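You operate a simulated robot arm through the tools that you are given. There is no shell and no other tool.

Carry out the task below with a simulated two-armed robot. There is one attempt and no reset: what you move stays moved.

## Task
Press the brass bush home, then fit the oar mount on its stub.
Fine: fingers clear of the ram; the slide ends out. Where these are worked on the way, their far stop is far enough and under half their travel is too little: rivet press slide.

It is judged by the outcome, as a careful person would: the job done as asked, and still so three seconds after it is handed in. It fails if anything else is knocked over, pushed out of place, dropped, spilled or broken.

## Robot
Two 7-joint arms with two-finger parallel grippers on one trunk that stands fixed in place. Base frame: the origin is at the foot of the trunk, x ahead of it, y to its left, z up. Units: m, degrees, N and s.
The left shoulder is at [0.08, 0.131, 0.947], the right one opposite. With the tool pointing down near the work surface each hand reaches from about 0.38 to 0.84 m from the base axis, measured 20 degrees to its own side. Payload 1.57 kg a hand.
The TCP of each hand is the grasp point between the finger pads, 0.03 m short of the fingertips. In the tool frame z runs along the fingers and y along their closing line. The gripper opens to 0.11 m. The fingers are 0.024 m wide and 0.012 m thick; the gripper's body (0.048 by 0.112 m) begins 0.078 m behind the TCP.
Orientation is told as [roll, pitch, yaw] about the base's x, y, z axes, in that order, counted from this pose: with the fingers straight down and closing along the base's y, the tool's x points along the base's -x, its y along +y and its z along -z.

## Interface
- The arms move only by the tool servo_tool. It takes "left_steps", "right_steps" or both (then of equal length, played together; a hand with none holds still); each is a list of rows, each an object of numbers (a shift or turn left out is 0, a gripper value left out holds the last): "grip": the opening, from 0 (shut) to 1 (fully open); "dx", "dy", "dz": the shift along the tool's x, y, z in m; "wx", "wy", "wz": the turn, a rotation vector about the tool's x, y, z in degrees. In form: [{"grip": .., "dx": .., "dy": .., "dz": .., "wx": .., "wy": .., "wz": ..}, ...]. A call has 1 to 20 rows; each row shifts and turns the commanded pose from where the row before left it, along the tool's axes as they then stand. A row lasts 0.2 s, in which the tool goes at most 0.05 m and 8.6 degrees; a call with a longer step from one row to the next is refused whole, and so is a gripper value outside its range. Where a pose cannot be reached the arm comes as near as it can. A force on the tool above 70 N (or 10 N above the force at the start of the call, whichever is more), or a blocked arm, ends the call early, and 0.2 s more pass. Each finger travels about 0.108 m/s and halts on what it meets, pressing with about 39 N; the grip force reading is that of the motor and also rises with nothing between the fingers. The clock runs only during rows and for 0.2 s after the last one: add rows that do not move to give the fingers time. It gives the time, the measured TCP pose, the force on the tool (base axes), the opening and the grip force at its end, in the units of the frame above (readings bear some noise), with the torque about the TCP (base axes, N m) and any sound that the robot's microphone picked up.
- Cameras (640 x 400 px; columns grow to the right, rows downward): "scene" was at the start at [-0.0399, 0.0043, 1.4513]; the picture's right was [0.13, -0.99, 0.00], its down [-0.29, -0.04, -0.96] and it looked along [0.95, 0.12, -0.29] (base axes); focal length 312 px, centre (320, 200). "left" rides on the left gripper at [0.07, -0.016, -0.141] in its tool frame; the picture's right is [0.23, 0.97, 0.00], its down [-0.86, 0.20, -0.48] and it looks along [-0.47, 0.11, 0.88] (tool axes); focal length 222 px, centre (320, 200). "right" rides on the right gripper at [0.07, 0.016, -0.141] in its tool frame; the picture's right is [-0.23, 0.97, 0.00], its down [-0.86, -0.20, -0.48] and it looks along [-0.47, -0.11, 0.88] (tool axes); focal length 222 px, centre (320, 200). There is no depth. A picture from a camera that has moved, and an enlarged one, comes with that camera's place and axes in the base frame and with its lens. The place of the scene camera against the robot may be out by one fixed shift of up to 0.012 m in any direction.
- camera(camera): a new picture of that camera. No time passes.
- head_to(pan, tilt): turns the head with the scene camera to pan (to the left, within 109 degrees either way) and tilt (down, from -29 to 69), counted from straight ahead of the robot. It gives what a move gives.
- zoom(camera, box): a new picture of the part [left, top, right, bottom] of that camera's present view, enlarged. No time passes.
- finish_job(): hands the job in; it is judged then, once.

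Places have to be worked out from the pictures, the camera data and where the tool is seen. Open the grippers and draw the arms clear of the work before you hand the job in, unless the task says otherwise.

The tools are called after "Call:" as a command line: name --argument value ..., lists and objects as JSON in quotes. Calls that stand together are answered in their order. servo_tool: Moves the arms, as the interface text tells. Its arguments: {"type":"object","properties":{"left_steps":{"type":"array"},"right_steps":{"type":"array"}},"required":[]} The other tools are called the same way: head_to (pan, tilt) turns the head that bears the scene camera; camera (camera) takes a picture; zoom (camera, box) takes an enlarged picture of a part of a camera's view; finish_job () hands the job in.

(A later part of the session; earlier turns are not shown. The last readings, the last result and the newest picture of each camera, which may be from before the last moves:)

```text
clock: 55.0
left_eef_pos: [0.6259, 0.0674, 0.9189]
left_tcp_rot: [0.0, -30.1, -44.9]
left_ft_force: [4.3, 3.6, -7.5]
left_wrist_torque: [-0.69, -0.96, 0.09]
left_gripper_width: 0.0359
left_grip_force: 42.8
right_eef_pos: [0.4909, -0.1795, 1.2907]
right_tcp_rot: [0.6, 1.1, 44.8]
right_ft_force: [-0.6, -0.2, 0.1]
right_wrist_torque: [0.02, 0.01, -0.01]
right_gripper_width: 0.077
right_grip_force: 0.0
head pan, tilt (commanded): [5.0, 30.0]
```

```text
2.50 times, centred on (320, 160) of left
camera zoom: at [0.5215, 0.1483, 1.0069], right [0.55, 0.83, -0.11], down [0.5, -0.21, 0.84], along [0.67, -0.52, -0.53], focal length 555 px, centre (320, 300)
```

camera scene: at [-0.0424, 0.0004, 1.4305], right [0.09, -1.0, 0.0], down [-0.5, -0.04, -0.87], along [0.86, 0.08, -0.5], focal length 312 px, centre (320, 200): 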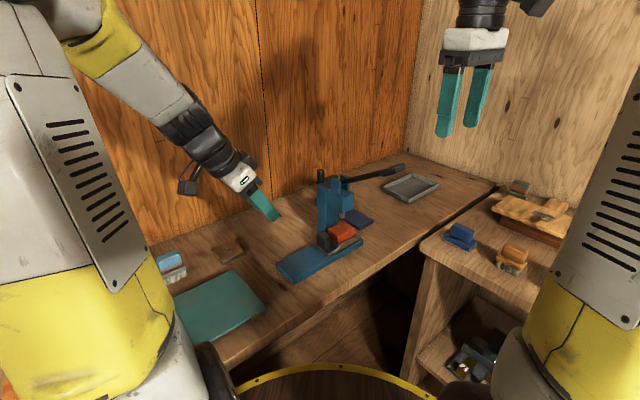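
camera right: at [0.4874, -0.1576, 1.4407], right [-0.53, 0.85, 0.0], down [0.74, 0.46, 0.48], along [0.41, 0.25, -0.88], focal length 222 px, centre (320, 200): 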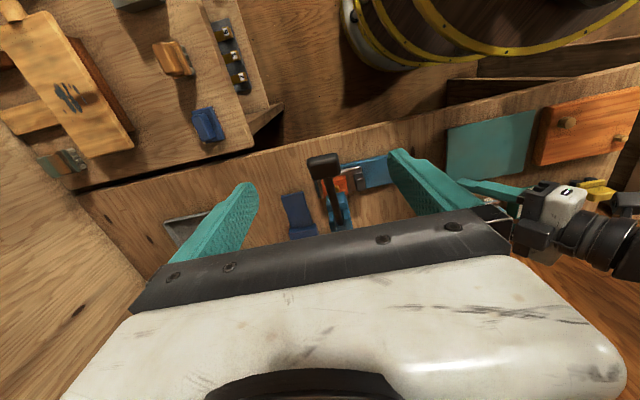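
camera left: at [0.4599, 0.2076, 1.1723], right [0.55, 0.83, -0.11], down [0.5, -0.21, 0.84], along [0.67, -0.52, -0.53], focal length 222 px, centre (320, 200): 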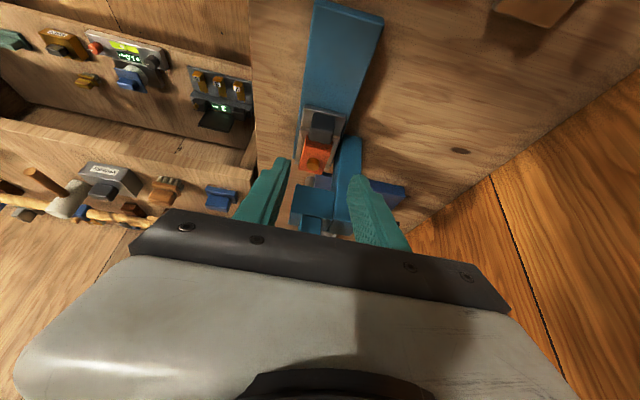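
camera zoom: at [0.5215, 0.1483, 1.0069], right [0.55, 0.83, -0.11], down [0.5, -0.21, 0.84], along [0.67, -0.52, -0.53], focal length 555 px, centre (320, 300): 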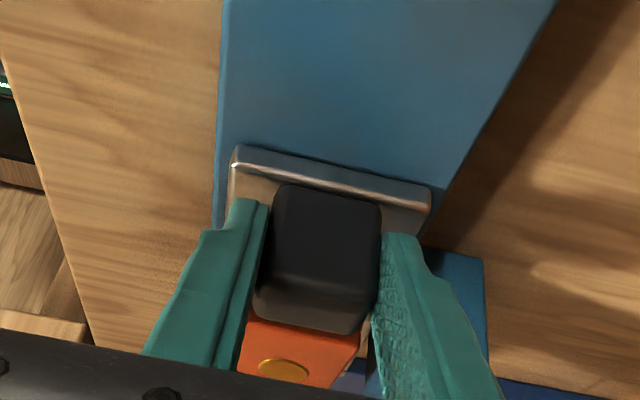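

The knob is gripped with little side load. I pull the slide out along (−0.707, 0.707).

Call:
servo_tool --left_steps '[{"dx": 0.00866, "dz": -0.005, "dy": 0.0006}, {"dx": 0.01299, "dz": -0.0075, "dy": 0.0004}, {"dx": 0.01299, "dz": -0.0075, "dy": 0.0004}, {"dx": 0.01299, "dz": -0.0075, "dy": 0.0004}, {}]'

Call:
zoom --camera "scene" --box '[240, 170, 400, 290]'

```text
clock: 56.2
left_eef_pos: [0.5862, 0.1065, 0.9196]
left_tcp_rot: [0.0, -29.9, -45.0]
left_ft_force: [3.3, 2.4, 6.5]
left_wrist_torque: [0.47, 0.76, -0.2]
left_gripper_width: 0.0358
left_grip_force: 42.7
right_eef_pos: [0.4903, -0.178, 1.2901]
right_tcp_rot: [0.7, 1.1, 44.8]
right_ft_force: [0.2, -0.6, -0.1]
right_wrist_torque: [-0.01, 0.0, 0.0]
right_gripper_width: 0.0771
right_grip_force: 0.1
head pan, tilt (commanded): [5.0, 30.0]
```

```text
3.33 times, centred on (320, 230) of scene
camera zoom: at [-0.0424, 0.0004, 1.4305], right [0.09, -1.0, 0.0], down [-0.5, -0.04, -0.87], along [0.86, 0.08, -0.5], focal length 1039 px, centre (320, 100)
```

zoom: 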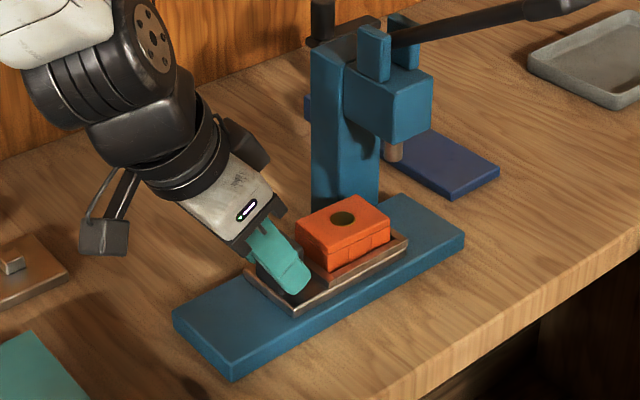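

Halfway out with low loads; I continue to the out stop.

Call:
servo_tool --left_steps '[{"dx": 0.01299, "dz": -0.0075, "dy": 0.0004}, {"dx": 0.01299, "dz": -0.0075, "dy": 0.0004}, {"dx": 0.01299, "dz": -0.0075, "dy": 0.0004}, {"dx": 0.00433, "dz": -0.0025}, {"dx": 0.0035, "dz": -0.002}, {"dx": 0.0026, "dz": -0.0015}, {}]'

Call:
zoom --camera "scene" --box '[240, 170, 400, 290]'

```text
clock: 57.8
left_eef_pos: [0.5468, 0.1461, 0.9198]
left_tcp_rot: [-0.1, -29.9, -45.1]
left_ft_force: [2.7, -13.7, -5.2]
left_wrist_torque: [-0.38, -0.26, 0.06]
left_gripper_width: 0.0357
left_grip_force: 42.7
right_eef_pos: [0.4909, -0.1794, 1.2906]
right_tcp_rot: [0.7, 1.2, 44.7]
right_ft_force: [0.2, -0.5, -0.7]
right_wrist_torque: [0.02, 0.01, -0.01]
right_gripper_width: 0.0772
right_grip_force: 0.1
head pan, tilt (commanded): [5.0, 30.0]
```

```text
3.33 times, centred on (320, 230) of scene
camera zoom: at [-0.042, -0.0002, 1.4305], right [0.09, -1.0, 0.0], down [-0.5, -0.04, -0.87], along [0.86, 0.08, -0.5], focal length 1039 px, centre (320, 100)
```

zoom: 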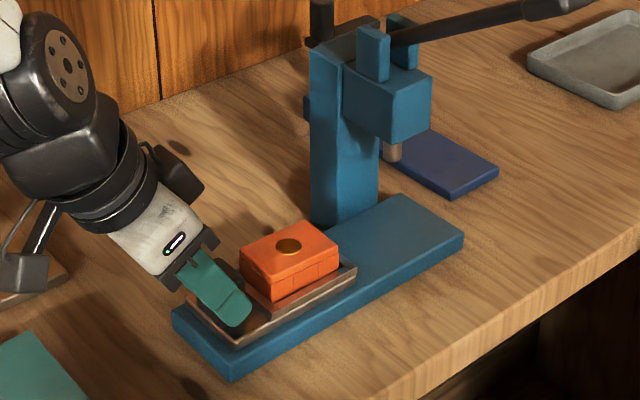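

About 12 N resistance at the same place as the start: the slide is out. A final 2 mm tug to confirm the stop, then relax, open and retreat.

Call:
servo_tool --left_steps '[{"dx": 0.0017, "dz": -0.001}, {}]'

Call:
servo_tool --left_steps '[{"dx": -0.003, "dz": 0.0017}, {"grip": 0.45}, {}, {"dz": -0.03}, {"dz": -0.04}, {"dz": -0.04}, {"dz": -0.04}, {}]'

Call:
camera --camera "left"

Call:
zoom --camera "scene" --box '[240, 170, 400, 290]'

```text
clock: 58.4
left_eef_pos: [0.5469, 0.1464, 0.9207]
left_tcp_rot: [0.0, -30.0, -45.2]
left_ft_force: [10.7, -25.2, -7.8]
left_wrist_torque: [-0.39, -0.16, 0.11]
left_gripper_width: 0.036
left_grip_force: 42.3
right_eef_pos: [0.4909, -0.1805, 1.2887]
right_tcp_rot: [0.7, 1.1, 44.9]
right_ft_force: [0.1, -0.7, 0.3]
right_wrist_torque: [-0.02, -0.01, -0.03]
right_gripper_width: 0.077
right_grip_force: 0.0
head pan, tilt (commanded): [5.0, 30.0]
```

```text
clock: 60.2
left_eef_pos: [0.4978, 0.2015, 1.0499]
left_tcp_rot: [-0.1, -30.0, -44.9]
left_ft_force: [0.6, -0.4, -0.6]
left_wrist_torque: [0.0, -0.01, 0.02]
left_gripper_width: 0.0496
left_grip_force: 0.0
right_eef_pos: [0.4901, -0.1798, 1.2903]
right_tcp_rot: [0.7, 1.1, 44.9]
right_ft_force: [-0.8, -0.5, 0.3]
right_wrist_torque: [0.01, 0.0, -0.01]
right_gripper_width: 0.0771
right_grip_force: 0.1
head pan, tilt (commanded): [5.0, 30.0]
```

```text
taken
camera left: at [0.3936, 0.2816, 1.1377], right [0.55, 0.83, -0.11], down [0.5, -0.21, 0.84], along [0.67, -0.52, -0.53], focal length 222 px, centre (320, 200)
```

left: 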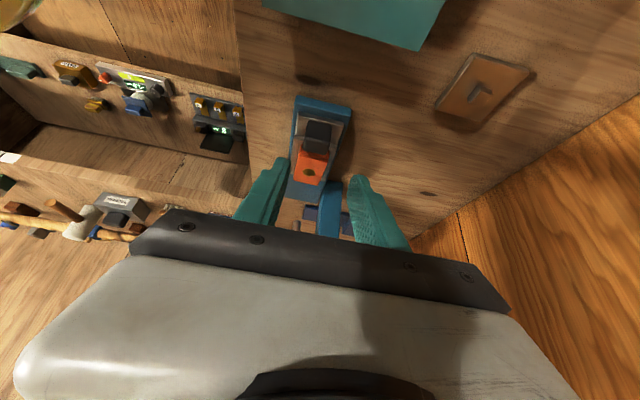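

```text
3.33 times, centred on (320, 230) of scene
camera zoom: at [-0.0423, 0.0004, 1.4305], right [0.09, -1.0, 0.0], down [-0.5, -0.04, -0.87], along [0.86, 0.08, -0.5], focal length 1039 px, centre (320, 100)
```

zoom: 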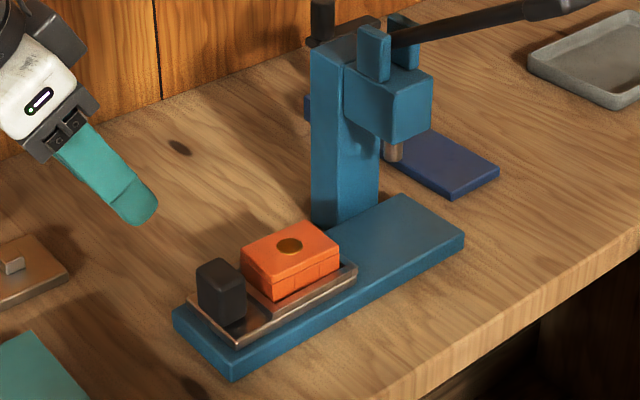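

The slide is out and stays. Now I look closely at the stub plate and the block from this view for the fitting orientation.

Call:
zoom --camera "left" --box '[430, 45, 540, 135]'

Call:
zoom --camera "left" --box '[280, 85, 370, 205]'

Call:
zoom --camera "scene" --box '[295, 225, 355, 265]'

Call:
zoom --camera "scene" --box '[195, 225, 275, 275]'

```text
4.44 times, centred on (485, 90) of left
camera zoom: at [0.3936, 0.2816, 1.1377], right [0.55, 0.83, -0.11], down [0.5, -0.21, 0.84], along [0.67, -0.52, -0.53], focal length 987 px, centre (-413, 689)
```

zoom: 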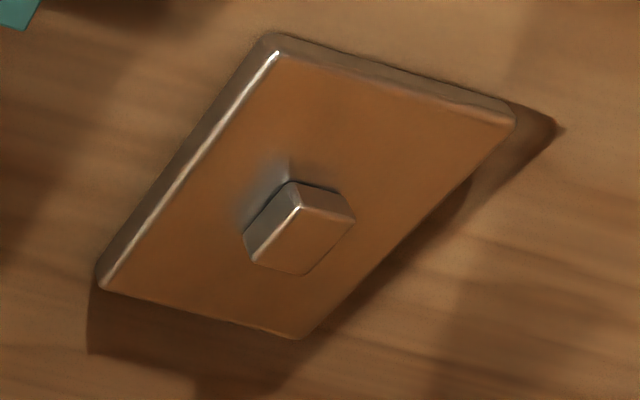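

```text
3.33 times, centred on (325, 145) of left
camera zoom: at [0.3936, 0.2816, 1.1377], right [0.55, 0.83, -0.11], down [0.5, -0.21, 0.84], along [0.67, -0.52, -0.53], focal length 740 px, centre (303, 383)
```

zoom: 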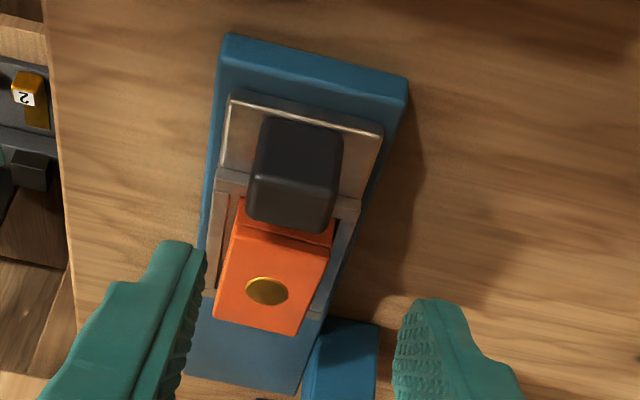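

```text
10.00 times, centred on (325, 245) of scene
camera zoom: at [-0.0423, 0.0004, 1.4305], right [0.09, -1.0, 0.0], down [-0.5, -0.04, -0.87], along [0.86, 0.08, -0.5], focal length 3118 px, centre (270, -250)
```

zoom: 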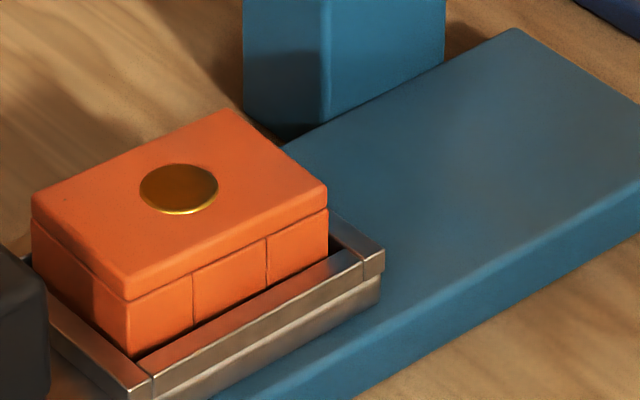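

```text
8.00 times, centred on (235, 250) of scene
camera zoom: at [-0.0423, 0.0004, 1.4305], right [0.09, -1.0, 0.0], down [-0.5, -0.04, -0.87], along [0.86, 0.08, -0.5], focal length 2494 px, centre (1000, -200)
```

zoom: 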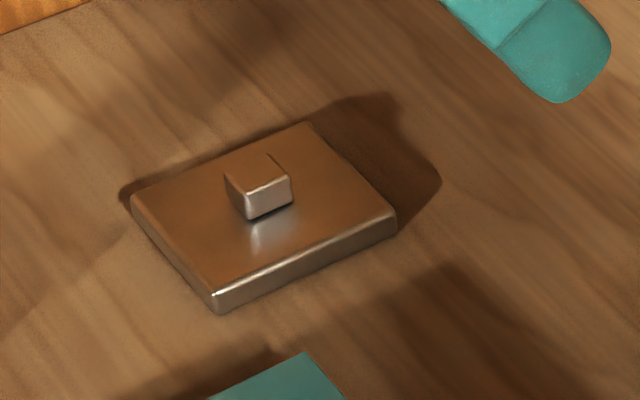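

The block is ≈0.066 × 0.044 m with a bush at its centre, its lower part built around a cavity; the stub is ≈0.016 m square. I set the left hand upright and bring it over the block at a safe height.

Call:
servo_tool --left_steps '[{"wy": 7.5, "grip": 0.75}, {"wy": 7.5}, {"wy": 7.5}, {"wy": 7.5}, {"dx": -0.0384, "dy": -0.0013}, {"dx": -0.0384, "dy": -0.0013}, {"dx": -0.0384, "dy": -0.0013}, {"dx": -0.0384, "dy": -0.0013}, {}]'

Call:
zoom --camera "left" --box '[240, 80, 400, 220]'

Call:
zoom --camera "scene" --box '[240, 130, 400, 270]'

```text
clock: 62.2
left_eef_pos: [0.6006, 0.0863, 1.0483]
left_tcp_rot: [0.0, -0.1, -45.0]
left_ft_force: [0.2, 0.0, -0.1]
left_wrist_torque: [-0.01, -0.03, 0.03]
left_gripper_width: 0.0822
left_grip_force: 0.0
right_eef_pos: [0.4909, -0.1799, 1.2898]
right_tcp_rot: [0.7, 1.1, 44.7]
right_ft_force: [0.7, -0.3, -0.1]
right_wrist_torque: [0.02, -0.01, 0.01]
right_gripper_width: 0.0769
right_grip_force: 0.0
head pan, tilt (commanded): [5.0, 30.0]
```

```text
2.86 times, centred on (320, 150) of left
camera zoom: at [0.5398, 0.1244, 1.1903], right [0.53, 0.85, 0.0], down [0.75, -0.46, 0.48], along [0.41, -0.25, -0.88], focal length 635 px, centre (320, 343)
```

zoom: 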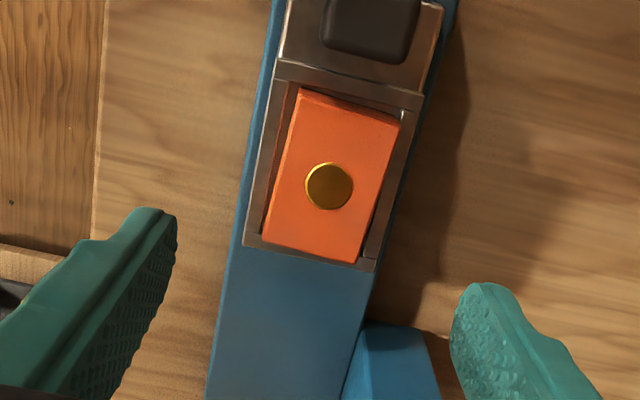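

```text
2.86 times, centred on (320, 200) of scene
camera zoom: at [-0.0423, 0.0003, 1.4305], right [0.09, -1.0, 0.0], down [-0.5, -0.04, -0.87], along [0.86, 0.08, -0.5], focal length 891 px, centre (320, 200)
```

zoom: 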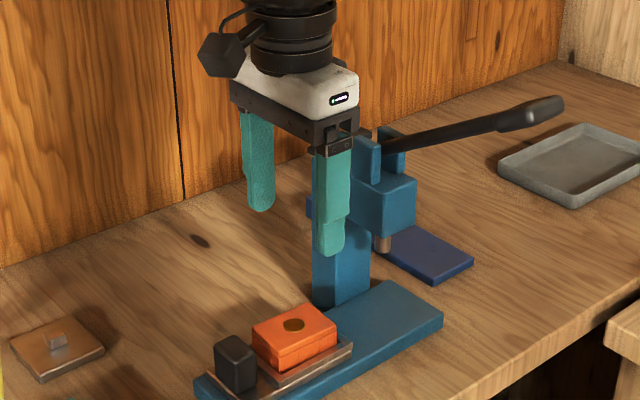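

The block centre lies 5 mm along tool +y and is aligned with the tool within about 1°. I shift and descend to just above grasp height, and check the near finger against the rim.

Call:
servo_tool --left_steps '[{"dy": 0.005, "dx": -0.0005}, {"dz": 0.04}, {"dz": 0.04}, {"dz": 0.033}, {}]'

Call:
zoom --camera "scene" --box '[280, 200, 370, 270]'

Call:
zoom --camera "left" --box '[240, 80, 400, 230]'

```text
clock: 63.4
left_eef_pos: [0.6042, 0.0914, 0.935]
left_tcp_rot: [0.1, 0.0, -45.0]
left_ft_force: [-0.4, 0.5, 0.7]
left_wrist_torque: [0.03, -0.02, 0.01]
left_gripper_width: 0.0822
left_grip_force: 0.0
right_eef_pos: [0.4907, -0.1793, 1.2894]
right_tcp_rot: [0.7, 1.1, 44.8]
right_ft_force: [-0.3, -0.3, -0.4]
right_wrist_torque: [-0.01, -0.02, 0.0]
right_gripper_width: 0.0769
right_grip_force: 0.0
head pan, tilt (commanded): [5.0, 30.0]
```

```text
5.71 times, centred on (325, 235) of scene
camera zoom: at [-0.0423, 0.0004, 1.4305], right [0.09, -1.0, 0.0], down [-0.5, -0.04, -0.87], along [0.86, 0.08, -0.5], focal length 1782 px, centre (291, 0)
```

zoom: 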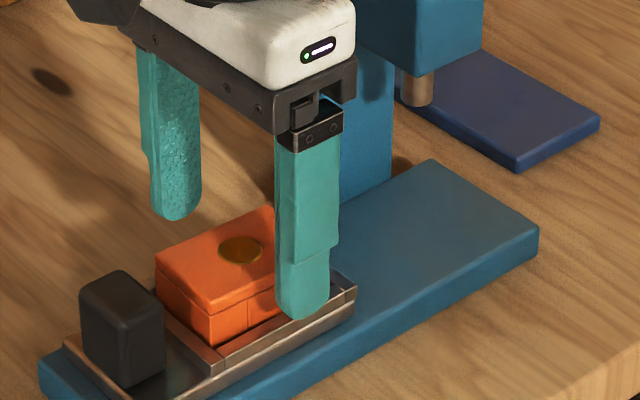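

```text
2.67 times, centred on (320, 155) of left
camera zoom: at [0.5438, 0.1282, 1.0773], right [0.53, 0.85, 0.0], down [0.75, -0.46, 0.48], along [0.41, -0.25, -0.88], focal length 592 px, centre (320, 320)
```

zoom: 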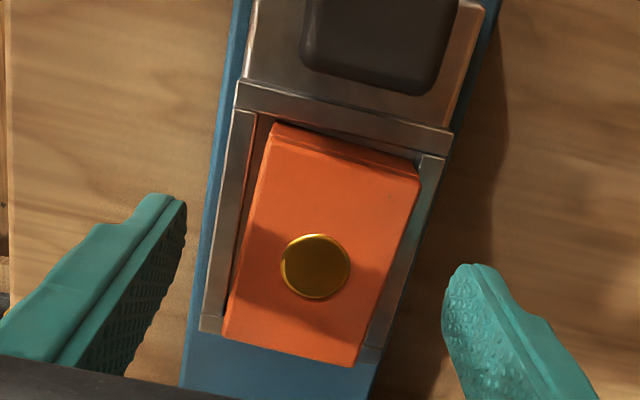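

Triangulated block top z≈0.905, rim top ≈0.88; centre within 2 mm. I descend 17 mm so the tips stay above the rim, then close on the block.

Call:
servo_tool --left_steps '[{"dx": -0.002, "dz": 0.008}, {"dz": 0.009}, {}, {"grip": 0.6}, {"grip": 0.5}, {"grip": 0.4}, {"grip": 0.3}, {"grip": 0.2}, {}]'

Call:
zoom --camera "scene" --box '[280, 200, 370, 270]'

Call:
zoom --camera "left" --box '[240, 80, 400, 230]'

```text
clock: 65.4
left_eef_pos: [0.6052, 0.0883, 0.92]
left_tcp_rot: [-0.1, 0.0, -45.1]
left_ft_force: [-13.3, -13.0, -6.8]
left_wrist_torque: [-0.49, 0.05, 0.48]
left_gripper_width: 0.0676
left_grip_force: 45.4
right_eef_pos: [0.4902, -0.1792, 1.2907]
right_tcp_rot: [0.7, 1.2, 44.8]
right_ft_force: [-0.2, 0.2, 0.6]
right_wrist_torque: [0.0, 0.02, 0.0]
right_gripper_width: 0.0769
right_grip_force: 0.0
head pan, tilt (commanded): [5.0, 30.0]
```

```text
5.71 times, centred on (325, 235) of scene
camera zoom: at [-0.0427, -0.0001, 1.4305], right [0.09, -1.0, 0.0], down [-0.5, -0.04, -0.87], along [0.86, 0.08, -0.5], focal length 1782 px, centre (291, 0)
```

zoom: 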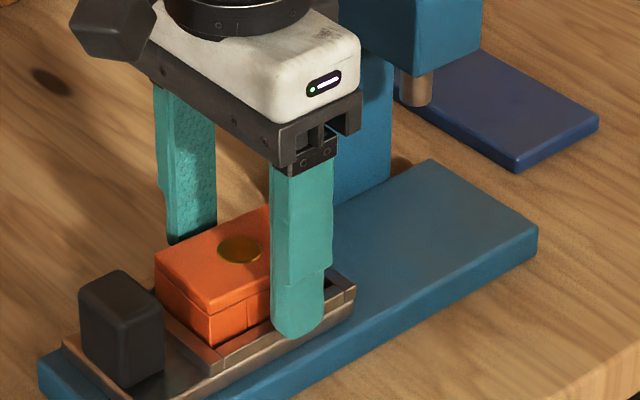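

```text
2.67 times, centred on (320, 155) of left
camera zoom: at [0.5453, 0.1254, 1.0603], right [0.53, 0.85, 0.0], down [0.75, -0.46, 0.48], along [0.4, -0.25, -0.88], focal length 592 px, centre (320, 320)
```

zoom: 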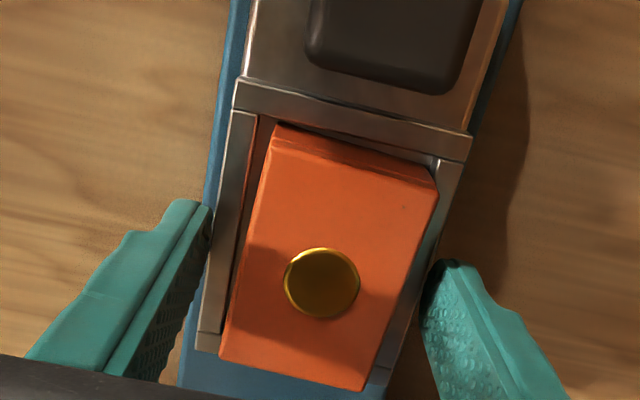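

The fingers stopped at 0.0676 m — that's the tray's rims, so the tips are still below rim top. I open, raise 5 mm and try again.

Call:
servo_tool --left_steps '[{"grip": 0.75}, {}, {"dz": -0.005}, {}, {"grip": 0.58}, {"grip": 0.5}, {"grip": 0.4}, {"grip": 0.3}, {"grip": 0.2}, {}]'

Call:
zoom --camera "scene" --box '[280, 200, 370, 270]'

Call:
zoom --camera "left" --box '[240, 80, 400, 230]'

```text
clock: 67.6
left_eef_pos: [0.6065, 0.0891, 0.9233]
left_tcp_rot: [0.0, 0.0, -44.9]
left_ft_force: [-0.6, -1.0, 4.5]
left_wrist_torque: [-0.08, 0.16, 0.0]
left_gripper_width: 0.0457
left_grip_force: 39.1
right_eef_pos: [0.4899, -0.1795, 1.2902]
right_tcp_rot: [0.7, 1.1, 44.8]
right_ft_force: [0.3, 1.2, 0.5]
right_wrist_torque: [0.02, 0.0, 0.0]
right_gripper_width: 0.0772
right_grip_force: 0.1
head pan, tilt (commanded): [5.0, 30.0]
```

```text
5.71 times, centred on (325, 235) of scene
camera zoom: at [-0.0425, 0.0003, 1.4305], right [0.09, -1.0, 0.0], down [-0.5, -0.04, -0.87], along [0.86, 0.08, -0.5], focal length 1782 px, centre (291, 0)
```

zoom: 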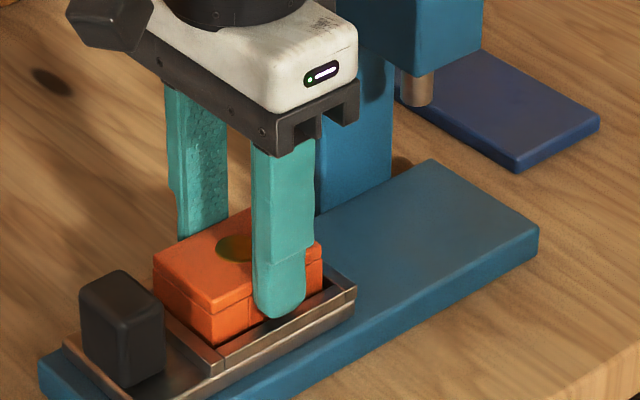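

```text
2.67 times, centred on (320, 155) of left
camera zoom: at [0.5455, 0.1268, 1.0649], right [0.53, 0.85, 0.0], down [0.75, -0.46, 0.48], along [0.41, -0.25, -0.88], focal length 592 px, centre (320, 320)
```

zoom: 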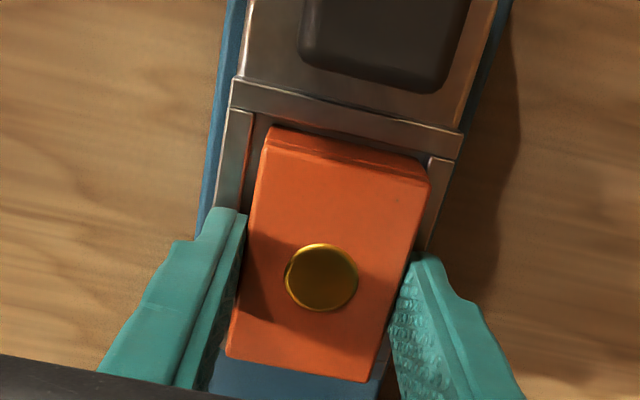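

Now the fingers are on the block (0.0457 m), little side load. I lift slowly 3 cm and check the hold.

Call:
servo_tool --left_steps '[{"grip": 0.0}, {"dz": -0.005}, {"dz": -0.01}, {"dz": -0.015}, {}]'

Call:
zoom --camera "scene" --box '[280, 190, 370, 260]'

```text
clock: 68.8
left_eef_pos: [0.6062, 0.0889, 0.955]
left_tcp_rot: [0.0, 0.0, -45.0]
left_ft_force: [1.3, 0.5, -0.4]
left_wrist_torque: [-0.04, 0.0, 0.01]
left_gripper_width: 0.0
left_grip_force: 21.7
right_eef_pos: [0.4908, -0.179, 1.29]
right_tcp_rot: [0.8, 1.1, 44.8]
right_ft_force: [0.4, 0.0, 0.4]
right_wrist_torque: [0.02, -0.01, 0.01]
right_gripper_width: 0.077
right_grip_force: 0.0
head pan, tilt (commanded): [5.0, 30.0]
```

```text
5.71 times, centred on (325, 225) of scene
camera zoom: at [-0.0423, 0.0004, 1.4305], right [0.09, -1.0, 0.0], down [-0.5, -0.04, -0.87], along [0.86, 0.08, -0.5], focal length 1782 px, centre (291, 57)
```

zoom: 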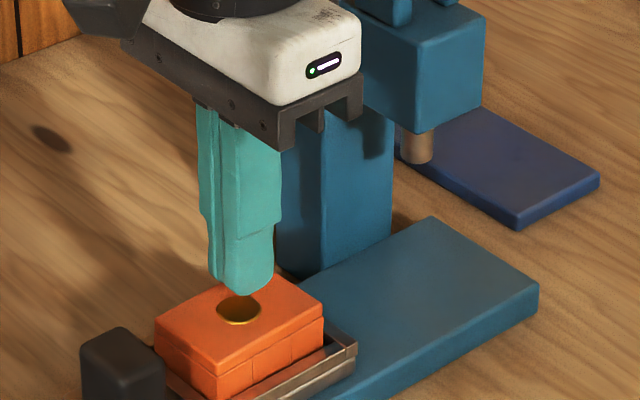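

The fingers slipped off the block's top (width went to 0); the block stayed seated in the tray. Before retrying, I look closer at the block, rims and fingertip shape.

Call:
servo_tool --left_steps '[{"dz": -0.04, "grip": 0.75}, {"dz": -0.04}, {"dx": 0.04}, {"dx": 0.04}, {}]'

Call:
zoom --camera "scene" --box '[290, 225, 354, 265]'

Call:
zoom --camera "left" --box '[240, 120, 400, 220]'

Call:
zoom --camera "right" --box '[340, 120, 440, 220]'

```text
clock: 70.0
left_eef_pos: [0.5479, 0.144, 1.0338]
left_tcp_rot: [0.0, 0.0, -45.0]
left_ft_force: [0.6, 0.0, 0.4]
left_wrist_torque: [0.04, -0.01, 0.01]
left_gripper_width: 0.0826
left_grip_force: 0.2
right_eef_pos: [0.4916, -0.18, 1.2909]
right_tcp_rot: [0.7, 1.0, 44.7]
right_ft_force: [0.0, -0.9, 0.6]
right_wrist_torque: [-0.02, 0.01, -0.04]
right_gripper_width: 0.0768
right_grip_force: 0.1
head pan, tilt (commanded): [5.0, 30.0]
```

```text
10.00 times, centred on (322, 245) of scene
camera zoom: at [-0.0423, 0.0004, 1.4305], right [0.09, -1.0, 0.0], down [-0.5, -0.04, -0.87], along [0.86, 0.08, -0.5], focal length 3118 px, centre (300, -250)
```

zoom: 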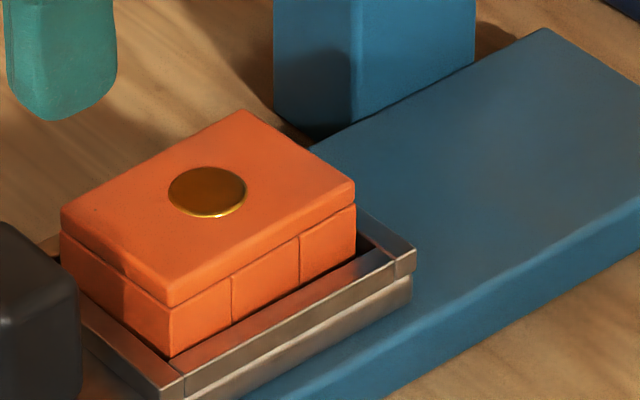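

```text
4.00 times, centred on (320, 170) of left
camera zoom: at [0.4874, 0.1818, 1.1754], right [0.53, 0.85, 0.0], down [0.75, -0.46, 0.48], along [0.41, -0.25, -0.88], focal length 888 px, centre (320, 320)
```

zoom: 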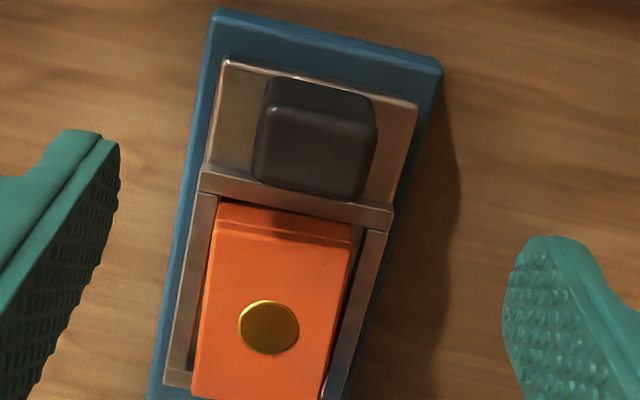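

```text
4.00 times, centred on (390, 170) of right
camera zoom: at [0.4329, -0.2159, 1.433], right [-0.52, 0.85, 0.01], down [0.76, 0.46, 0.46], along [0.39, 0.25, -0.89], focal length 888 px, centre (40, 320)
```

zoom: 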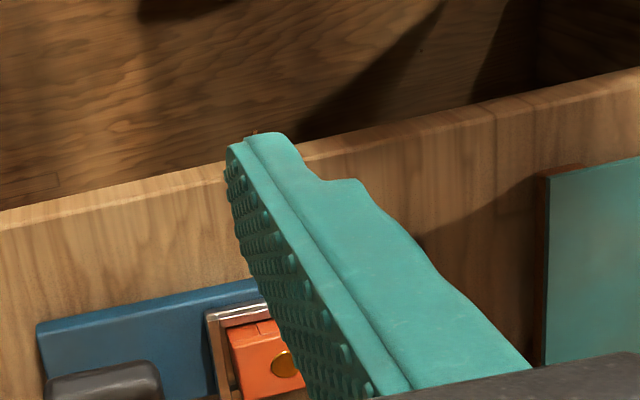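

The block protrudes clearly (≈15–20 mm) above the rims, so a lower, careful grasp should hold. I return over the block with fingers 0.06 m apart to touch the rim tops and find their height.

Call:
servo_tool --left_steps '[{"dx": -0.04, "grip": 0.56}, {"dx": -0.04}, {"dz": 0.04}, {"dz": 0.04}, {"dz": 0.02}, {}]'

Call:
zoom --camera "left" --box '[240, 80, 400, 230]'

Call:
servo_tool --left_steps '[{"dz": 0.004}, {"dz": 0.002}, {"dz": 0.001}, {"dz": 0.001}, {}]'

Call:
zoom --camera "scene" --box '[290, 215, 354, 265]'

```text
clock: 71.4
left_eef_pos: [0.6077, 0.0903, 0.9354]
left_tcp_rot: [0.0, 0.0, -45.0]
left_ft_force: [-0.2, 0.2, -0.9]
left_wrist_torque: [-0.01, 0.02, 0.0]
left_gripper_width: 0.0616
left_grip_force: 0.0
right_eef_pos: [0.4911, -0.1803, 1.2893]
right_tcp_rot: [0.7, 1.0, 44.8]
right_ft_force: [0.4, 0.5, -0.3]
right_wrist_torque: [-0.01, 0.0, 0.02]
right_gripper_width: 0.0767
right_grip_force: 0.1
head pan, tilt (commanded): [5.0, 30.0]
```

```text
2.67 times, centred on (320, 155) of left
camera zoom: at [0.5471, 0.1276, 1.0762], right [0.53, 0.85, 0.0], down [0.75, -0.46, 0.48], along [0.41, -0.25, -0.88], focal length 592 px, centre (320, 320)
```

zoom: 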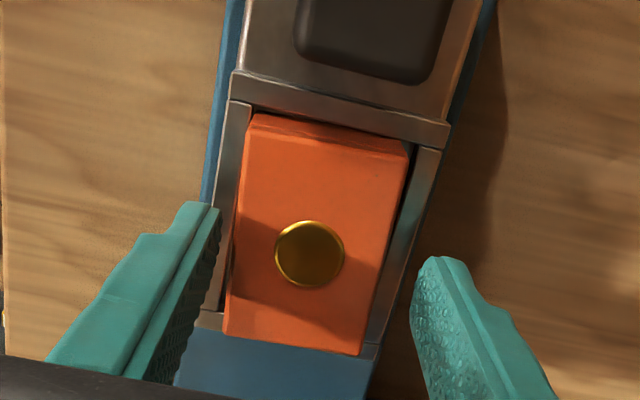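

```text
clock: 72.6
left_eef_pos: [0.607, 0.09, 0.9261]
left_tcp_rot: [-0.1, 0.0, -45.0]
left_ft_force: [0.3, -0.1, -0.4]
left_wrist_torque: [0.01, 0.01, -0.01]
left_gripper_width: 0.0617
left_grip_force: 0.0
right_eef_pos: [0.4919, -0.1787, 1.2908]
right_tcp_rot: [0.7, 1.0, 44.7]
right_ft_force: [0.0, -0.7, 0.5]
right_wrist_torque: [0.01, -0.04, 0.02]
right_gripper_width: 0.077
right_grip_force: 0.1
head pan, tilt (commanded): [5.0, 30.0]
```

```text
8.00 times, centred on (322, 240) of scene
camera zoom: at [-0.0423, 0.0004, 1.4305], right [0.09, -1.0, 0.0], down [-0.5, -0.04, -0.87], along [0.86, 0.08, -0.5], focal length 2494 px, centre (304, -120)
```

zoom: 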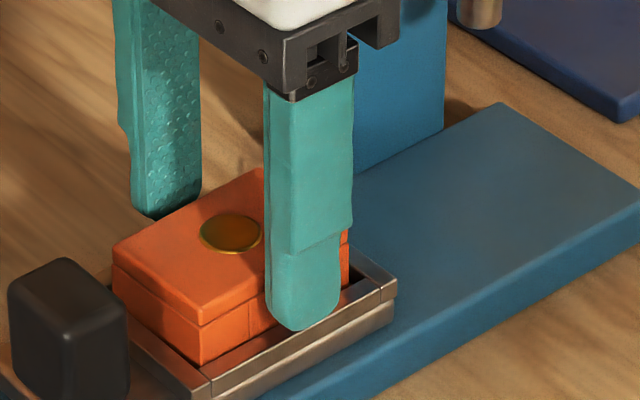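

The block sits 3 mm toward tool −y and 2 mm toward +x now. I re-centre and lower in 1 mm rows to feel the rim tops.

Call:
servo_tool --left_steps '[{"dx": 0.002, "dy": -0.0035}, {"dz": 0.001}, {"dz": 0.001}, {"dz": 0.001}, {}]'

Call:
servo_tool --left_steps '[{"dz": 0.001}, {"dz": 0.001}, {}]'

```text
clock: 73.8
left_eef_pos: [0.6028, 0.089, 0.9225]
left_tcp_rot: [0.0, -0.1, -45.1]
left_ft_force: [0.0, 0.5, 0.2]
left_wrist_torque: [-0.01, 0.0, 0.0]
left_gripper_width: 0.0616
left_grip_force: 0.0
right_eef_pos: [0.4909, -0.1797, 1.2896]
right_tcp_rot: [0.7, 1.2, 44.8]
right_ft_force: [-0.2, 0.1, 0.7]
right_wrist_torque: [0.01, 0.04, -0.03]
right_gripper_width: 0.0771
right_grip_force: 0.0
head pan, tilt (commanded): [5.0, 30.0]
```

```text
clock: 74.6
left_eef_pos: [0.6023, 0.0876, 0.9218]
left_tcp_rot: [0.1, 0.0, -45.0]
left_ft_force: [0.2, 0.0, 0.1]
left_wrist_torque: [-0.02, 0.0, 0.04]
left_gripper_width: 0.0614
left_grip_force: 0.0
right_eef_pos: [0.4899, -0.1802, 1.289]
right_tcp_rot: [0.7, 1.1, 44.8]
right_ft_force: [-0.3, 0.1, 0.4]
right_wrist_torque: [-0.06, -0.02, -0.01]
right_gripper_width: 0.077
right_grip_force: 0.0
head pan, tilt (commanded): [5.0, 30.0]
```

No contact yet at TCP z≈0.922. Continue down in 1 mm rows.

Call:
servo_tool --left_steps '[{"dz": 0.001}, {"dz": 0.001}, {}]'

Call:
servo_tool --left_steps '[{"dz": 0.001}, {"dz": 0.001}, {}]'

```text
clock: 75.4
left_eef_pos: [0.6032, 0.0878, 0.92]
left_tcp_rot: [0.1, -0.1, -44.9]
left_ft_force: [-0.7, 0.7, 21.0]
left_wrist_torque: [-0.36, 0.53, -0.07]
left_gripper_width: 0.061
left_grip_force: 0.1
right_eef_pos: [0.49, -0.1793, 1.2899]
right_tcp_rot: [0.7, 1.1, 44.7]
right_ft_force: [0.3, -0.8, -0.4]
right_wrist_torque: [-0.01, 0.03, 0.0]
right_gripper_width: 0.077
right_grip_force: 0.1
head pan, tilt (commanded): [5.0, 30.0]
```

```text
clock: 76.2
left_eef_pos: [0.6025, 0.0873, 0.9198]
left_tcp_rot: [0.2, -0.3, -45.0]
left_ft_force: [1.0, -0.1, 50.1]
left_wrist_torque: [-0.91, 1.24, -0.08]
left_gripper_width: 0.0611
left_grip_force: 0.0
right_eef_pos: [0.4903, -0.1793, 1.2908]
right_tcp_rot: [0.6, 1.1, 44.8]
right_ft_force: [0.0, 0.7, -0.3]
right_wrist_torque: [-0.03, 0.01, 0.0]
right_gripper_width: 0.0772
right_grip_force: 0.1
head pan, tilt (commanded): [5.0, 30.0]
```

Contact found (rim top at tip z≈0.890), but the torque says only the −n finger is bearing. I raise 4 mm and look from the hand camera.

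Call:
servo_tool --left_steps '[{"dz": -0.004}, {}]'

Call:
zoom --camera "left" --box '[250, 110, 390, 230]'

Call:
zoom --camera "scene" --box '[290, 215, 354, 265]'

```text
clock: 76.8
left_eef_pos: [0.6022, 0.0882, 0.92]
left_tcp_rot: [0.0, 0.1, -45.1]
left_ft_force: [3.3, -0.9, 13.7]
left_wrist_torque: [0.05, -0.35, -0.03]
left_gripper_width: 0.0616
left_grip_force: 0.1
right_eef_pos: [0.4902, -0.1794, 1.2902]
right_tcp_rot: [0.6, 1.1, 44.8]
right_ft_force: [1.3, 0.4, -0.5]
right_wrist_torque: [0.01, -0.02, 0.0]
right_gripper_width: 0.0769
right_grip_force: 0.1
head pan, tilt (commanded): [5.0, 30.0]
```

```text
3.33 times, centred on (320, 170) of left
camera zoom: at [0.5408, 0.1261, 1.0615], right [0.53, 0.85, 0.0], down [0.75, -0.46, 0.48], along [0.41, -0.25, -0.88], focal length 740 px, centre (320, 300)
```

zoom: 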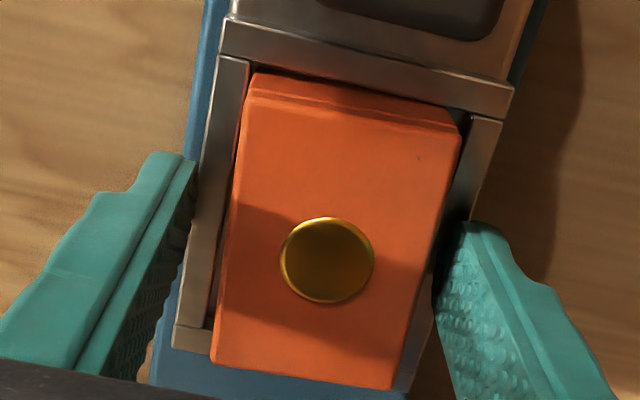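

```text
8.00 times, centred on (322, 240) of scene
camera zoom: at [-0.0425, 0.0003, 1.4305], right [0.09, -1.0, 0.0], down [-0.5, -0.04, -0.87], along [0.86, 0.08, -0.5], focal length 2494 px, centre (304, -120)
```

zoom: 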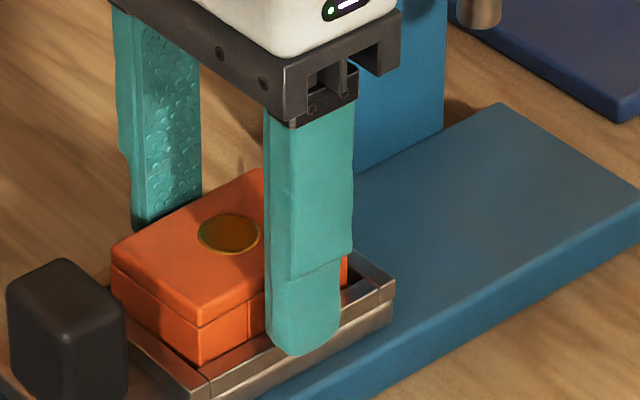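

The picture shows the +n finger on the rim and block/tray centre ~3 mm toward +y; I re-centre, lift about 1.5 mm off the rims, then close gently and check.

Call:
servo_tool --left_steps '[{"dz": -0.0018}, {"dx": -0.002, "dy": 0.003}, {}, {}]'

Call:
zoom --camera "left" --box '[250, 110, 390, 230]'

```text
clock: 77.8
left_eef_pos: [0.6062, 0.0886, 0.9225]
left_tcp_rot: [0.0, -0.1, -45.0]
left_ft_force: [-0.3, 0.3, -0.6]
left_wrist_torque: [-0.01, 0.04, -0.01]
left_gripper_width: 0.0618
left_grip_force: 0.1
right_eef_pos: [0.4918, -0.1795, 1.2889]
right_tcp_rot: [0.7, 1.0, 44.8]
right_ft_force: [0.3, 0.0, -0.1]
right_wrist_torque: [0.0, -0.03, 0.0]
right_gripper_width: 0.0771
right_grip_force: 0.0
head pan, tilt (commanded): [5.0, 30.0]
```

```text
3.33 times, centred on (320, 170) of left
camera zoom: at [0.5454, 0.1263, 1.0644], right [0.53, 0.85, 0.0], down [0.75, -0.46, 0.48], along [0.41, -0.25, -0.88], focal length 740 px, centre (320, 300)
```

zoom: 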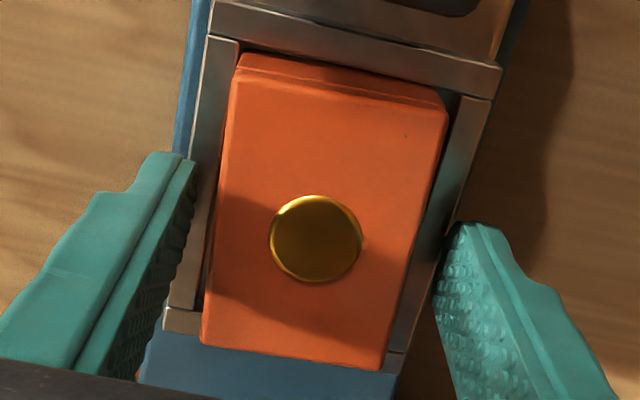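

Now free above the rims by ~1 mm and centred. I close and then lift just 4 mm to test.

Call:
servo_tool --left_steps '[{"dx": 0.001, "dy": -0.001}, {"grip": 0.5}, {"grip": 0.45}, {"grip": 0.4}, {"grip": 0.3}, {"grip": 0.1}, {"grip": 0.0}, {}, {}]'

Call:
zoom --camera "left" --box '[250, 110, 390, 230]'

Call:
zoom --camera "scene" --box '[290, 215, 354, 265]'

```text
clock: 79.8
left_eef_pos: [0.6042, 0.0875, 0.9222]
left_tcp_rot: [0.0, 0.0, -45.0]
left_ft_force: [0.4, -1.2, 1.7]
left_wrist_torque: [-0.04, -0.11, 0.01]
left_gripper_width: 0.0459
left_grip_force: 38.8
right_eef_pos: [0.4912, -0.1787, 1.2903]
right_tcp_rot: [0.7, 1.1, 44.8]
right_ft_force: [0.1, -0.1, 0.1]
right_wrist_torque: [0.0, -0.01, -0.02]
right_gripper_width: 0.0771
right_grip_force: 0.1
head pan, tilt (commanded): [5.0, 30.0]
```

```text
3.33 times, centred on (320, 170) of left
camera zoom: at [0.5436, 0.1262, 1.0647], right [0.53, 0.85, 0.0], down [0.75, -0.46, 0.48], along [0.41, -0.25, -0.88], focal length 740 px, centre (320, 300)
```

zoom: 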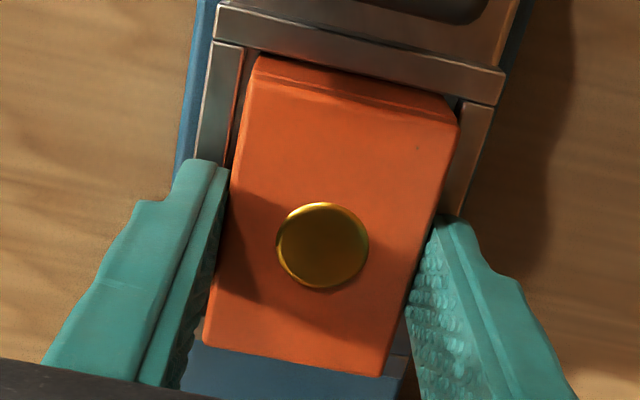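

```text
8.00 times, centred on (322, 240) of scene
camera zoom: at [-0.0424, 0.0003, 1.4305], right [0.09, -1.0, 0.0], down [-0.5, -0.04, -0.87], along [0.86, 0.08, -0.5], focal length 2494 px, centre (304, -120)
```

zoom: 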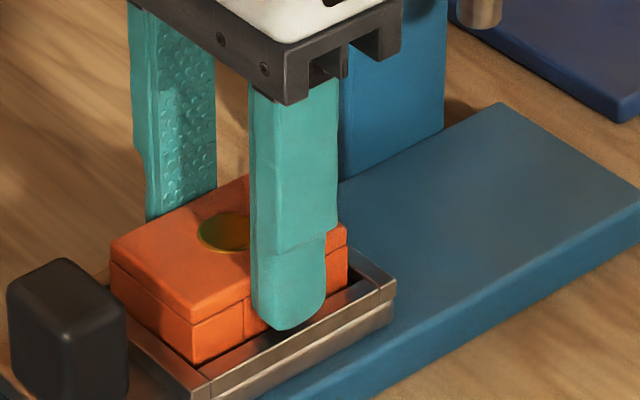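

Grip is on the block with ~18 mm overlap. I lift only 3 mm and check width and force.

Call:
servo_tool --left_steps '[{"dz": -0.001}, {"dz": -0.001}, {"dz": -0.001}, {}]'

Call:
zoom --camera "scene" --box '[290, 215, 354, 265]'

```text
clock: 80.8
left_eef_pos: [0.6038, 0.0897, 0.9264]
left_tcp_rot: [0.1, 0.0, -45.1]
left_ft_force: [0.4, -0.1, -2.2]
left_wrist_torque: [0.01, -0.01, 0.02]
left_gripper_width: 0.0458
left_grip_force: 38.4
right_eef_pos: [0.4906, -0.179, 1.2893]
right_tcp_rot: [0.7, 1.1, 44.8]
right_ft_force: [0.4, 0.2, 0.2]
right_wrist_torque: [-0.02, 0.05, 0.0]
right_gripper_width: 0.0772
right_grip_force: 0.1
head pan, tilt (commanded): [5.0, 30.0]
```

```text
8.00 times, centred on (322, 240) of scene
camera zoom: at [-0.0422, 0.0004, 1.4305], right [0.09, -1.0, 0.0], down [-0.5, -0.04, -0.87], along [0.86, 0.08, -0.5], focal length 2494 px, centre (304, -120)
```

zoom: 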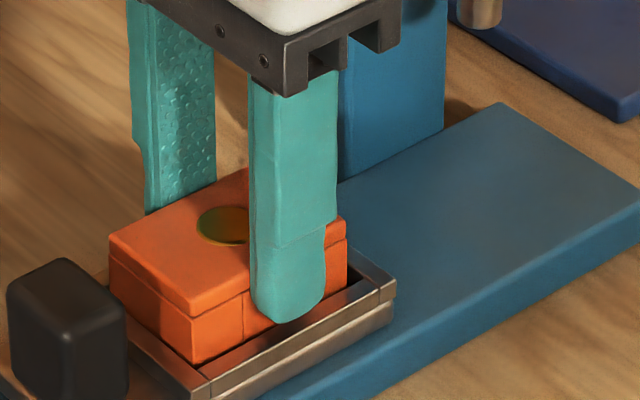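

The block rises with the fingers (weight ≈2 N). I continue lifting gently.

Call:
servo_tool --left_steps '[{"dz": -0.002}, {"dz": -0.003}, {"dz": -0.003}, {"dz": -0.004}, {"dz": -0.005}, {}]'

Call:
zoom --camera "scene" --box '[290, 205, 354, 265]'

```text
clock: 82.2
left_eef_pos: [0.6041, 0.0875, 0.9431]
left_tcp_rot: [0.0, -0.1, -45.0]
left_ft_force: [-0.3, -0.5, -2.3]
left_wrist_torque: [0.01, 0.01, -0.01]
left_gripper_width: 0.0458
left_grip_force: 39.0
right_eef_pos: [0.4909, -0.1791, 1.2907]
right_tcp_rot: [0.7, 1.1, 44.8]
right_ft_force: [0.1, 0.0, 0.6]
right_wrist_torque: [0.02, 0.01, -0.02]
right_gripper_width: 0.077
right_grip_force: 0.0
head pan, tilt (commanded): [5.0, 30.0]
```

```text
6.67 times, centred on (322, 235) of scene
camera zoom: at [-0.0422, 0.0004, 1.4305], right [0.09, -1.0, 0.0], down [-0.5, -0.04, -0.87], along [0.86, 0.08, -0.5], focal length 2079 px, centre (307, -33)
```

zoom: 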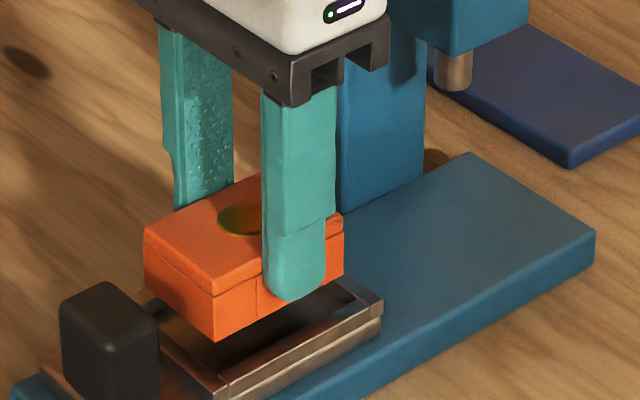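

The block is out of the nest and held. I lift it away from the press, up to a place where I can tilt it and inspect its underside with the scene camera.

Call:
servo_tool --left_steps '[{"dz": -0.02}, {"dz": -0.03}, {"dz": -0.03}, {"dz": -0.03}, {"dz": -0.03}, {"dz": -0.03}, {"dx": 0.02, "dz": -0.025}, {"dx": 0.025, "dz": -0.025}, {"dx": 0.03, "dz": -0.025}, {"dx": 0.03, "dz": -0.025}, {"dx": 0.03, "dz": -0.025}, {"dx": 0.03, "dz": -0.025}, {"dx": 0.03, "dz": -0.025}, {"dz": -0.03}, {"dz": -0.03}, {"dz": -0.03}, {"dz": -0.03}, {"dz": -0.03}, {"dz": -0.03}, {}]'

Call:
head_to --pan 22 --tilt -5

Call:
camera --camera "scene"

```text
clock: 86.4
left_eef_pos: [0.4659, 0.2264, 1.4094]
left_tcp_rot: [0.0, -0.1, -45.1]
left_ft_force: [0.1, -0.6, -2.3]
left_wrist_torque: [-0.01, 0.02, -0.02]
left_gripper_width: 0.0456
left_grip_force: 38.8
left hand out of reach, approached as far as the arm can: row 18, 19
right_eef_pos: [0.4906, -0.1797, 1.2897]
right_tcp_rot: [0.6, 1.0, 44.8]
right_ft_force: [0.3, -0.7, 0.6]
right_wrist_torque: [0.0, -0.01, -0.01]
right_gripper_width: 0.077
right_grip_force: 0.1
head pan, tilt (commanded): [5.0, 30.0]
```

```text
clock: 87.4
left_eef_pos: [0.4665, 0.2253, 1.4097]
left_tcp_rot: [0.0, 0.0, -45.0]
left_ft_force: [0.4, -0.1, -1.7]
left_wrist_torque: [0.02, 0.01, 0.0]
left_gripper_width: 0.0458
left_grip_force: 39.0
right_eef_pos: [0.4903, -0.179, 1.2903]
right_tcp_rot: [0.6, 1.1, 44.8]
right_ft_force: [-0.6, 0.6, 0.6]
right_wrist_torque: [0.01, 0.0, -0.02]
right_gripper_width: 0.077
right_grip_force: 0.0
head pan, tilt (commanded): [22.0, -5.0]
```

```text
taken
camera scene: at [-0.0513, 0.0253, 1.4865], right [0.37, -0.93, 0.0], down [0.08, 0.03, -1.0], along [0.92, 0.37, 0.09], focal length 312 px, centre (320, 200)
```

scene: 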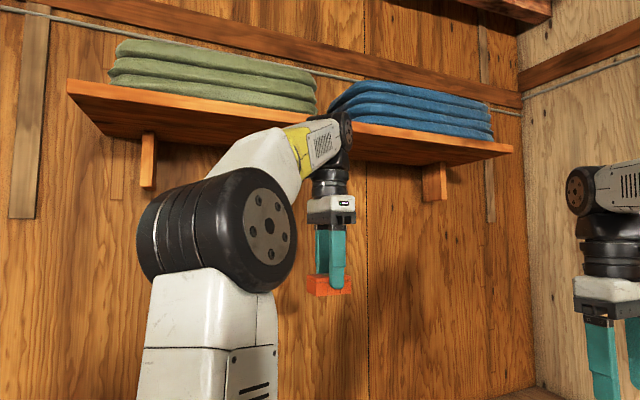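

The hand is near its top reach. I bring the block a bit closer and lower, then pitch the hand so that the block's underside faces the head camera.

Call:
servo_tool --left_steps '[{"dx": 0.0141, "dy": -0.017, "dz": 0.0233}, {"dx": 0.0141, "dy": -0.017, "dz": 0.0233}, {"dx": 0.0141, "dy": -0.017, "dz": 0.0233}, {"wx": 5.3, "wy": 5.3}, {"wx": 5.3, "wy": 5.3}, {"wx": 5.3, "wy": 5.3}, {"wx": 5.3, "wy": 5.3}, {}]'

Call:
camera --camera "scene"

```text
clock: 89.2
left_eef_pos: [0.4076, 0.2255, 1.3111]
left_tcp_rot: [-16.7, 14.0, -48.3]
left_ft_force: [0.3, -0.2, -2.7]
left_wrist_torque: [0.03, -0.05, 0.0]
left_gripper_width: 0.046
left_grip_force: 38.7
left hand out of reach, approached as far as the arm can: row 6, 7
right_eef_pos: [0.4917, -0.1795, 1.2897]
right_tcp_rot: [0.7, 1.1, 44.8]
right_ft_force: [-0.1, 0.0, -1.4]
right_wrist_torque: [0.05, 0.03, 0.01]
right_gripper_width: 0.0769
right_grip_force: 0.1
head pan, tilt (commanded): [22.0, -5.0]
```

```text
taken
camera scene: at [-0.0512, 0.0251, 1.4866], right [0.37, -0.93, 0.0], down [0.08, 0.03, -1.0], along [0.92, 0.37, 0.09], focal length 312 px, centre (320, 200)
```

scene: 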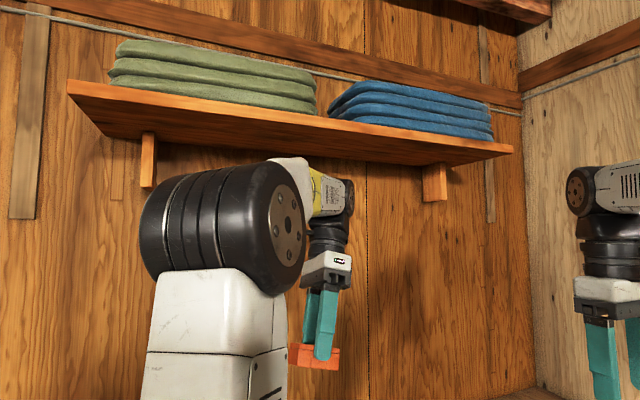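

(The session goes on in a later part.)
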